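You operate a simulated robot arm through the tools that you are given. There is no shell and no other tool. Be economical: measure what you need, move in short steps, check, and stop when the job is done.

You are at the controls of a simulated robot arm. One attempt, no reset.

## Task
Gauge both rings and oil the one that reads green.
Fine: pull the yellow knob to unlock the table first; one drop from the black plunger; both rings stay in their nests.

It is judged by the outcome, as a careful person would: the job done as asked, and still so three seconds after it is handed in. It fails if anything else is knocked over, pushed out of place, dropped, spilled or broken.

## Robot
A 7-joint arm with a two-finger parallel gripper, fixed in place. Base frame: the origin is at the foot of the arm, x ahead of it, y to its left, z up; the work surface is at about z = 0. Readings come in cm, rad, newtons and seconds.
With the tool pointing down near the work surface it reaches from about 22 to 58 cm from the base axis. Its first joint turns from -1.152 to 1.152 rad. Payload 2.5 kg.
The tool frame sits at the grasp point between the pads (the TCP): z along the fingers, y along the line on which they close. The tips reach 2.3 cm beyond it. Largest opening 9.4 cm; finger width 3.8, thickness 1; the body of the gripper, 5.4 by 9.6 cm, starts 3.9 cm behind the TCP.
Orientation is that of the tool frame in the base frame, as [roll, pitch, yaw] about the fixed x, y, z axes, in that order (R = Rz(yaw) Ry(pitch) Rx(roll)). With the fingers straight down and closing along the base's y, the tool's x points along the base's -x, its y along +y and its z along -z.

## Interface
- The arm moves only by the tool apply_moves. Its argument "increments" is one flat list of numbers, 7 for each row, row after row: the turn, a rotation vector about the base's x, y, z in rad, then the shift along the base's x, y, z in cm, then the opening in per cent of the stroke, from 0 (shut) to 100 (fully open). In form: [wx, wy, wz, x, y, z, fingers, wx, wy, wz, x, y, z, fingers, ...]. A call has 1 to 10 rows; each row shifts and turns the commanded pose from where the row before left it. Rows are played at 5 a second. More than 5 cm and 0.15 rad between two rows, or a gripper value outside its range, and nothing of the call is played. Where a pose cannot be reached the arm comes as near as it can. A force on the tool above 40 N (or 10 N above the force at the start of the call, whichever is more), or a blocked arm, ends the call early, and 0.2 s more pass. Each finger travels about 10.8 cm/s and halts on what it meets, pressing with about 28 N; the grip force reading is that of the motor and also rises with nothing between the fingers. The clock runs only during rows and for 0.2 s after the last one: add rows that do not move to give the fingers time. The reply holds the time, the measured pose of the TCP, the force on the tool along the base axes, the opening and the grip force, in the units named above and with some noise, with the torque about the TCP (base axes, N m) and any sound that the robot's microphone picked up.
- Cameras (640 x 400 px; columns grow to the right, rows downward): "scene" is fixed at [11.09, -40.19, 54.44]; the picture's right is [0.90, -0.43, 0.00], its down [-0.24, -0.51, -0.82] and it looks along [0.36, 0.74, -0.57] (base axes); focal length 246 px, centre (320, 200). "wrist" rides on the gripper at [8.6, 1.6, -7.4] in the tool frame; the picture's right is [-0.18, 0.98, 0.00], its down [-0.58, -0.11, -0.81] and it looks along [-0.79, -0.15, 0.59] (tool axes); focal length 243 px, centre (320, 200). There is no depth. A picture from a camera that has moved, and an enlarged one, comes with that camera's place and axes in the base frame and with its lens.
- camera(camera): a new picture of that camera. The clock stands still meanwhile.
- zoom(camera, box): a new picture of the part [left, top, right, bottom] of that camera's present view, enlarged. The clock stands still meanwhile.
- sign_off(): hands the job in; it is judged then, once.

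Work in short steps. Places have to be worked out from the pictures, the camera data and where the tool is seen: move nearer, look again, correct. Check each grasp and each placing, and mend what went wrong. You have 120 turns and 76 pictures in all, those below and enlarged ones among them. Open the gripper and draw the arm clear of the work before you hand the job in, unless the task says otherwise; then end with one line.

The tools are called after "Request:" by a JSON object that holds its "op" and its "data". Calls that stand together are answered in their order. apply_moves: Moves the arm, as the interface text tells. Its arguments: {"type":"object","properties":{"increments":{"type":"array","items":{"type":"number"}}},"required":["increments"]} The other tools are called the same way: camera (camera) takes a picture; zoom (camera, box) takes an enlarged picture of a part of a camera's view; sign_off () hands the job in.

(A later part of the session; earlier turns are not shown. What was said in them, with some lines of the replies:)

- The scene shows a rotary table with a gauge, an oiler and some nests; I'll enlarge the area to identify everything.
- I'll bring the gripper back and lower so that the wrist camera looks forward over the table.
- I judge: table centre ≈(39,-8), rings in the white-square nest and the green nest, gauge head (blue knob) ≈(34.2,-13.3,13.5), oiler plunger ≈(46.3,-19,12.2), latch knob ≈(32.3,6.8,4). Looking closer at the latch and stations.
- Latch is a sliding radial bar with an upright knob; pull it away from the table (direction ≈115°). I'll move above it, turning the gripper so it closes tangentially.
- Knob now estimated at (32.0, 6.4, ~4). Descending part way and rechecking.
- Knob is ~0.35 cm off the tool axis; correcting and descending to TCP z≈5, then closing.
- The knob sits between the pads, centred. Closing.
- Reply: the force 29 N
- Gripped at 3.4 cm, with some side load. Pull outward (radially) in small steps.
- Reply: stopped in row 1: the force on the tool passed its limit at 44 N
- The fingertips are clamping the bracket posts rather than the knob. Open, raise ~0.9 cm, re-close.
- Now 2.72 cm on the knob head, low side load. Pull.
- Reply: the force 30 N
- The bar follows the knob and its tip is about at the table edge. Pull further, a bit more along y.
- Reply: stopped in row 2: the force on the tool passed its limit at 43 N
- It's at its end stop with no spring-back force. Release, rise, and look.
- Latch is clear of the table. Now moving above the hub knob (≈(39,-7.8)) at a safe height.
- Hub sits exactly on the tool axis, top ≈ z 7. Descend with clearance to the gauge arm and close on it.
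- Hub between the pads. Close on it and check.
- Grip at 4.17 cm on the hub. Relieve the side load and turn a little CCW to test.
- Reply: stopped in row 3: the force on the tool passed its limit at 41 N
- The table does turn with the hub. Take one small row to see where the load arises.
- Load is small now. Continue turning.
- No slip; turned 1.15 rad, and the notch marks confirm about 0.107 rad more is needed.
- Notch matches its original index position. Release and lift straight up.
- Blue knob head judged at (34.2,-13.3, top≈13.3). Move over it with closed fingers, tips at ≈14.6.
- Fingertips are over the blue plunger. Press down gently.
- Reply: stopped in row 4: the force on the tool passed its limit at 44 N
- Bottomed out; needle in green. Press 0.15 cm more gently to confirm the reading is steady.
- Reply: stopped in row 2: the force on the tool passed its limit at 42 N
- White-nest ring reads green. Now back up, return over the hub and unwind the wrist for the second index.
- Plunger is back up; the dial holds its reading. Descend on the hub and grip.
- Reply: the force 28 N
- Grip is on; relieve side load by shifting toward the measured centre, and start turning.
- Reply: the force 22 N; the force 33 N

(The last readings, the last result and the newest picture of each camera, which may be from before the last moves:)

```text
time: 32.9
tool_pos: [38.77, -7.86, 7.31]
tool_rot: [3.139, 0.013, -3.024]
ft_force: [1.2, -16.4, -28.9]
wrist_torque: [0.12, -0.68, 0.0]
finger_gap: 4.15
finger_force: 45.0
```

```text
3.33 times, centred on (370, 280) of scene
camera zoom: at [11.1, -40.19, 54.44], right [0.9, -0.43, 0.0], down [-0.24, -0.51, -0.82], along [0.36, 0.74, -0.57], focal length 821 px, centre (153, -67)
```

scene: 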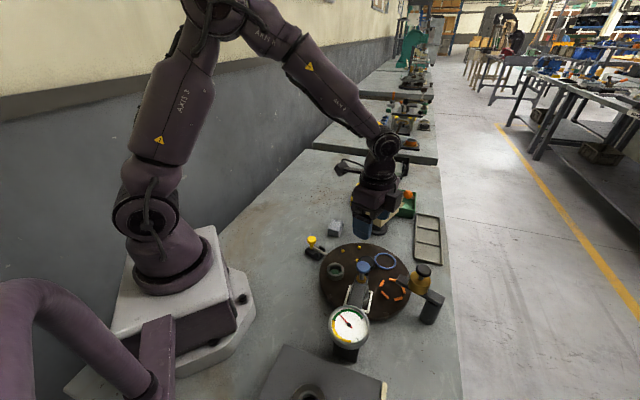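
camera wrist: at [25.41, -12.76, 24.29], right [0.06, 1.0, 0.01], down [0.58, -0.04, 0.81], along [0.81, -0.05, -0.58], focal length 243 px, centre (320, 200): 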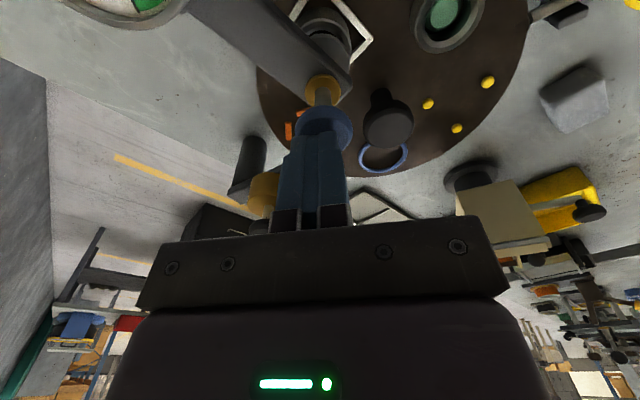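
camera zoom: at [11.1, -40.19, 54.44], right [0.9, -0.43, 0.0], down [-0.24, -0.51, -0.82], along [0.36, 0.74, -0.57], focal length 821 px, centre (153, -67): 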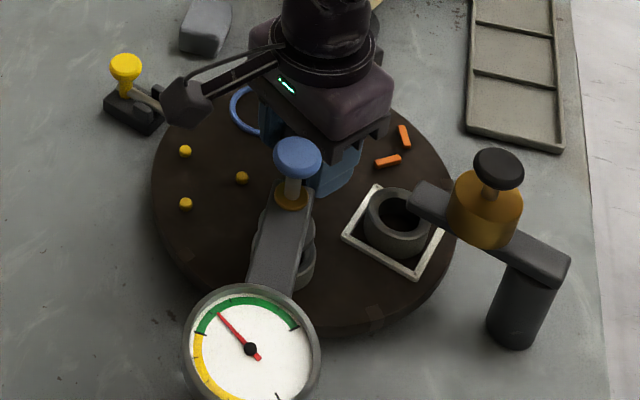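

Index looks right: green-nest ring under gauge, white one at the oiler. Release, lift and go over the blue plunger again.

Request:
{"op": "apply_moves", "data": {"increments": [0, 0, 0, 0, 0, 0, 70, 0, 0, 0, 0, 0, 0, 75, 0, 0, 0, 0, 0, 4, 75, 0, 0, 0, 0, 0, 4.5, 75, 0, 0, 0, 0, 0, 4, 40, 0, 0, 0, -1.5, -1.9, 0, 0, 0, 0, 0, -3, -3.7, 0, 0, 0, 0, 0, 0, 0, -3, 0, 0, 0, 0, 0, 0, 0, 0]}}

Request:
{"op": "zoom", "data": {"camera": "scene", "box": [300, 230, 440, 350]}}

```text
time: 34.9
tool_pos: [34.26, -13.21, 17.02]
tool_rot: [3.141, 0.012, -3.023]
ft_force: [0.0, -0.1, 0.1]
wrist_torque: [-0.02, 0.0, 0.04]
finger_gap: 0.0
finger_force: 28.6
```

```text
3.33 times, centred on (370, 290) of scene
camera zoom: at [11.09, -40.19, 54.44], right [0.9, -0.43, 0.0], down [-0.24, -0.51, -0.82], along [0.36, 0.74, -0.57], focal length 821 px, centre (153, -100)
```

zoom: 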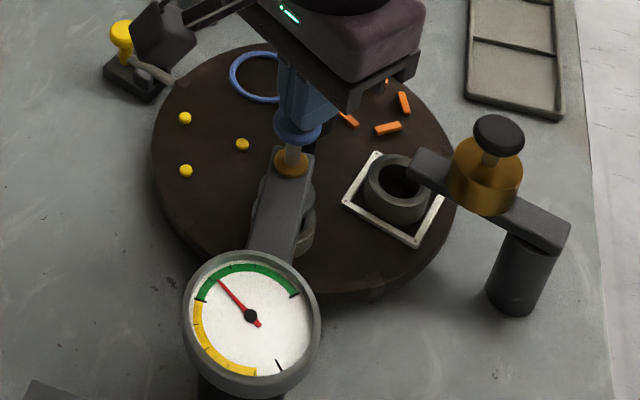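

Table stayed aligned. Press the gauge plunger.

Request:
{"op": "apply_moves", "data": {"increments": [0, 0, 0, 0, 0, -0.6, 0, 0, 0, 0, 0, 0, -0.5, 0, 0, 0, 0, 0, 0, -0.4, 0, 0, 0, 0, 0, 0, -0.3, 0, 0, 0, 0, 0, 0, -0.3, 0, 0, 0, 0, 0, 0, -0.3, 0]}}

Request:
{"op": "zoom", "data": {"camera": "scene", "box": [320, 240, 440, 360]}}

```text
time: 36.3
tool_pos: [34.32, -13.25, 14.89]
tool_rot: [3.14, 0.014, -3.022]
ft_force: [-2.6, 1.5, 5.6]
wrist_torque: [0.01, 0.2, 0.0]
finger_gap: 0.0
finger_force: 28.4
stopped in row 6: the force on the tool passed its limit at 48 N (the readings are from after the stop); the commanded pose is now the measured one
```

```text
3.33 times, centred on (380, 300) of scene
camera zoom: at [11.09, -40.19, 54.45], right [0.9, -0.43, 0.0], down [-0.24, -0.51, -0.82], along [0.36, 0.74, -0.57], focal length 821 px, centre (120, -133)
```

zoom: 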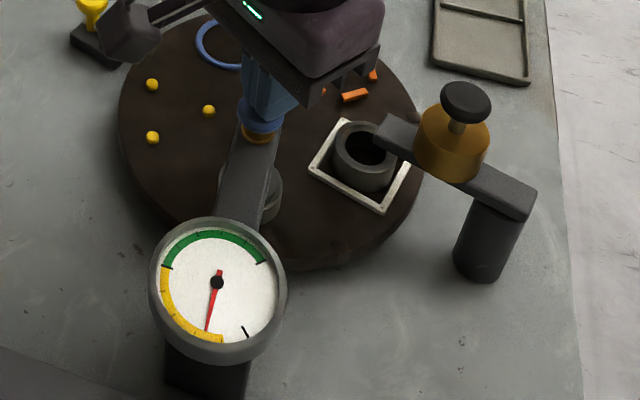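

Second ring reads yellow, so the white-nest ring (already at the oiler) gets the oil. Lift and approach the oiler plunger high, to look.

Request:
{"op": "apply_moves", "data": {"increments": [0, 0, 0, 0, 0, 4, 0, 0, 0, 0, 0, 0, 3, 0, 0, 0, 0, 2.2, -1.2, 0, 0, 0, 0, 0, 2.2, -1.2, 0, 0, 0, 0, 0, 2.2, -1.2, 0, 0, 0, 0, 0, 0, 0, 0, 0]}}

Request:
{"op": "camera", "data": {"camera": "wrist"}}

Request:
{"op": "zoom", "data": {"camera": "scene", "box": [320, 220, 460, 360]}}

```text
time: 37.7
tool_pos: [41.07, -17.04, 21.69]
tool_rot: [3.139, 0.014, -3.023]
ft_force: [0.0, 0.1, 0.1]
wrist_torque: [0.02, 0.0, 0.0]
finger_gap: 0.01
finger_force: 27.8
```

```text
31 pictures are left
camera wrist: at [32.13, -16.51, 29.13], right [0.07, 1.0, 0.0], down [0.58, -0.04, 0.81], along [0.81, -0.05, -0.58], focal length 243 px, centre (320, 200)
```

wrist: 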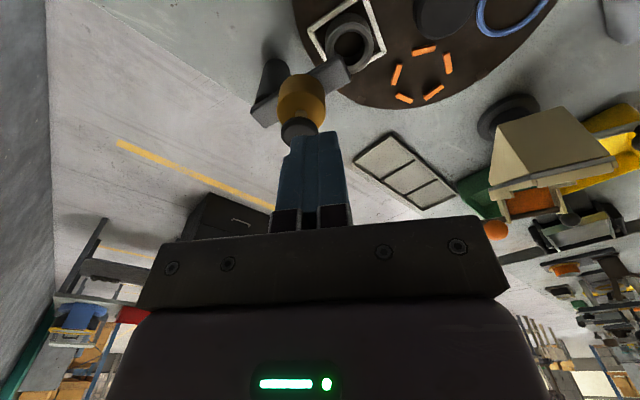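

```text
2.86 times, centred on (390, 290) of scene
camera zoom: at [11.09, -40.19, 54.44], right [0.9, -0.43, 0.0], down [-0.24, -0.51, -0.82], along [0.36, 0.74, -0.57], focal length 704 px, centre (120, -57)
```

zoom: 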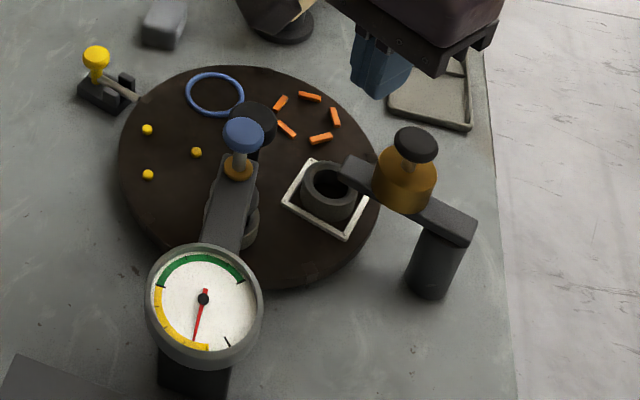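

Plunger judged at ≈(45.6,-19.3,12). Quick check of the notch alignment at the latch while it is unobstructed.

Request:
{"op": "zoom", "data": {"camera": "scene", "box": [300, 228, 350, 260]}}

Request:
{"op": "zoom", "data": {"camera": "scene", "box": [375, 255, 435, 315]}}

```text
12.50 times, centred on (325, 244) of scene
camera zoom: at [11.09, -40.19, 54.44], right [0.9, -0.43, 0.0], down [-0.24, -0.51, -0.82], along [0.36, 0.74, -0.57], focal length 3080 px, centre (258, -350)
```

zoom: 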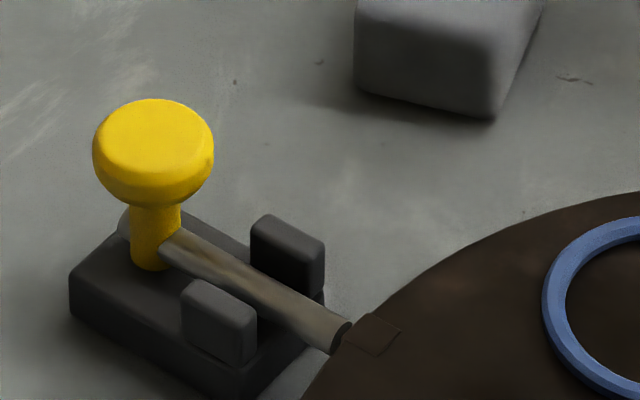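

```text
6.67 times, centred on (405, 285) of scene
camera zoom: at [11.09, -40.19, 54.44], right [0.9, -0.43, 0.0], down [-0.24, -0.51, -0.82], along [0.36, 0.74, -0.57], focal length 1643 px, centre (-247, -367)
```

zoom: 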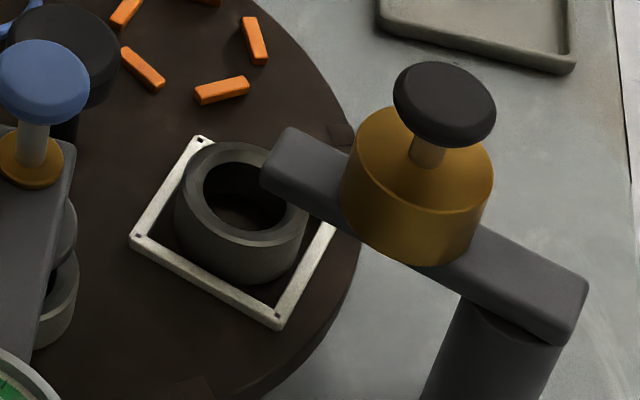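

Index alignment is exact. Move over the black plunger, tips at ~14.2.

Request:
{"op": "apply_moves", "data": {"increments": [0, 0, 0, 2.25, -1.1, 0, 0, 0, 0, 0, 2.25, -1.1, 0, 0, 0, 0, 0, 0, 0, -2.6, 0, 0, 0, 0, 0, 0, -2.6, 0, 0, 0, 0, 0, 0, 0, 0]}}

Request:
{"op": "zoom", "data": {"camera": "wrist", "box": [220, 40, 420, 240]}}

Request:
{"op": "zoom", "data": {"camera": "scene", "box": [360, 220, 460, 320]}}

```text
time: 38.9
tool_pos: [45.6, -19.14, 16.63]
tool_rot: [3.139, 0.014, -3.022]
ft_force: [0.4, -0.5, -0.8]
wrist_torque: [0.04, 0.01, -0.01]
finger_gap: 0.0
finger_force: 27.8
```

```text
2.00 times, centred on (320, 140) of wrist
camera zoom: at [36.65, -18.55, 23.97], right [0.07, 1.0, 0.0], down [0.58, -0.04, 0.81], along [0.81, -0.05, -0.58], focal length 485 px, centre (320, 320)
```

zoom: 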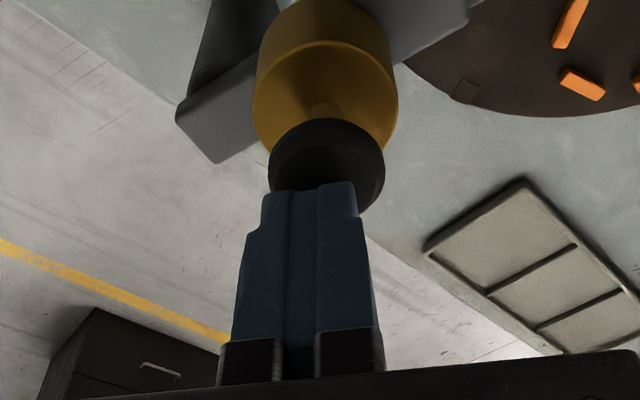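

```text
4.00 times, centred on (410, 270) of scene
camera zoom: at [11.09, -40.19, 54.44], right [0.9, -0.43, 0.0], down [-0.24, -0.51, -0.82], along [0.36, 0.74, -0.57], focal length 986 px, centre (-40, -80)
```

zoom: 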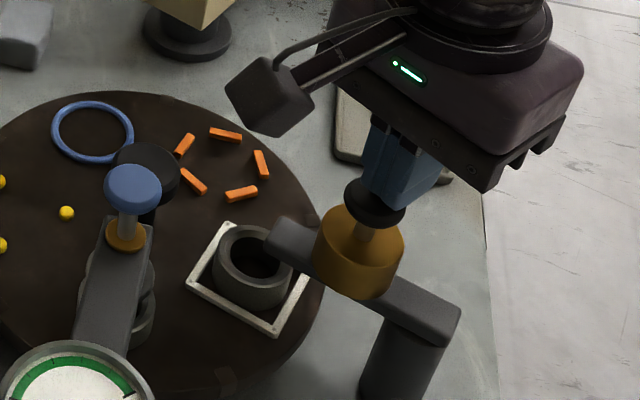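

Well centred (0.15 cm off in y). One single press stroke now, until it bottoms.

Request:
{"op": "apply_moves", "data": {"increments": [0, 0, 0, 0, 0.2, -0.7, 0, 0, 0, 0, 0, 0, -0.5, 0, 0, 0, 0, 0, 0, -0.4, 0, 0, 0, 0, 0, 0, -0.4, 0, 0, 0, 0, 0, 0, -0.3, 0]}}

Request:
{"op": "zoom", "data": {"camera": "scene", "box": [360, 240, 440, 320]}}

```text
time: 40.1
tool_pos: [45.57, -18.94, 15.04]
tool_rot: [3.14, 0.015, -3.022]
ft_force: [-6.6, 3.6, 17.0]
wrist_torque: [0.09, 0.46, -0.08]
finger_gap: 0.0
finger_force: 27.6
heard: click
stopped in row 5: the force on the tool passed its limit at 45 N (the readings are from after the stop); the commanded pose is now the measured one
```

```text
5.00 times, centred on (400, 280) of scene
camera zoom: at [11.08, -40.19, 54.45], right [0.9, -0.43, 0.0], down [-0.24, -0.51, -0.82], along [0.36, 0.74, -0.57], focal length 1232 px, centre (-80, -200)
```

zoom: 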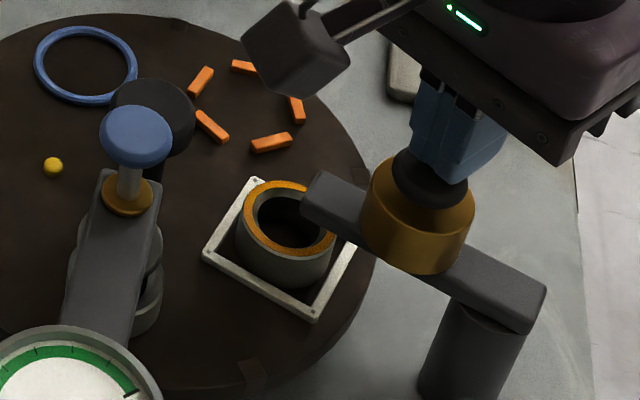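

A click, and the ring's top is now oiled amber: one drop dispensed. Lift straight up and retreat with the gripper open.

Request:
{"op": "apply_moves", "data": {"increments": [0, 0, 0, 0, 0, 4, 0, 0, 0, 0, 0, 0, 4.5, 0, 0, 0, 0, 0, 0, 4.5, 0, 0, 0, 0, 0, 3, 3, 50, 0, 0, 0, -1, 4, 2, 100, 0, 0, 0, -1, 4, 2, 100, 0, 0, 0, 0, 0, 0, 100]}}

Request:
{"op": "zoom", "data": {"camera": "scene", "box": [300, 220, 460, 360]}}

Request:
{"op": "camera", "data": {"camera": "scene"}}

```text
time: 41.7
tool_pos: [43.44, -8.16, 34.63]
tool_rot: [3.141, 0.014, -3.023]
ft_force: [0.2, 0.2, 0.1]
wrist_torque: [0.01, -0.02, 0.0]
finger_gap: 9.4
finger_force: 0.0
```

```text
2.86 times, centred on (380, 290) of scene
camera zoom: at [11.09, -40.19, 54.44], right [0.9, -0.43, 0.0], down [-0.24, -0.51, -0.82], along [0.36, 0.74, -0.57], focal length 704 px, centre (149, -57)
```

zoom: 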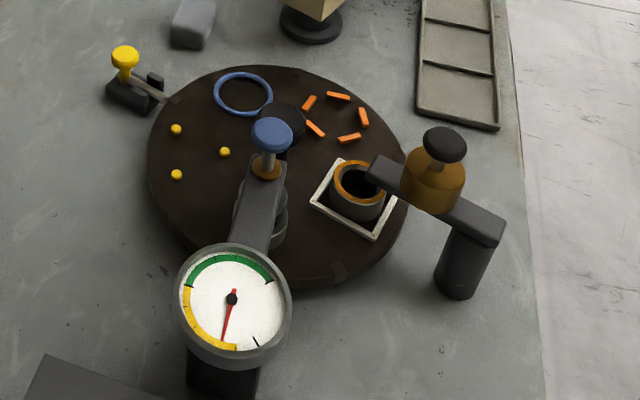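

```text
23 pictures are left
```

scene: 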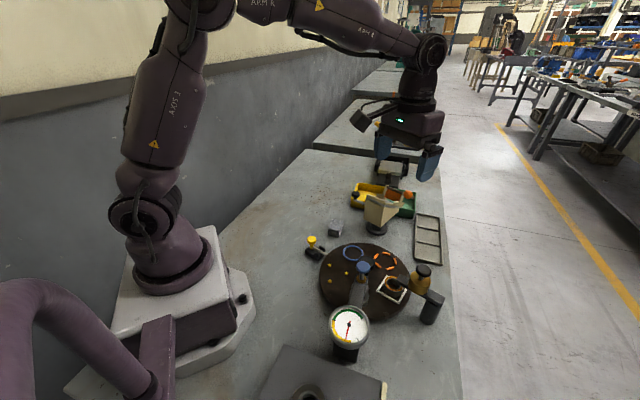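

Everything is in place, the plungers are up, the gripper is open and the arm is clear. Handing in.

Request:
{"op": "sign_off", "data": {}}

```text
The job is handed in.
```

I gauged both rings: the one in the white nest read green and the one in the green nest read yellow. I gave the green-reading ring one drop of oil from the black plunger. The table was unlocked first with the yellow knob, and both rings are still in their nests.
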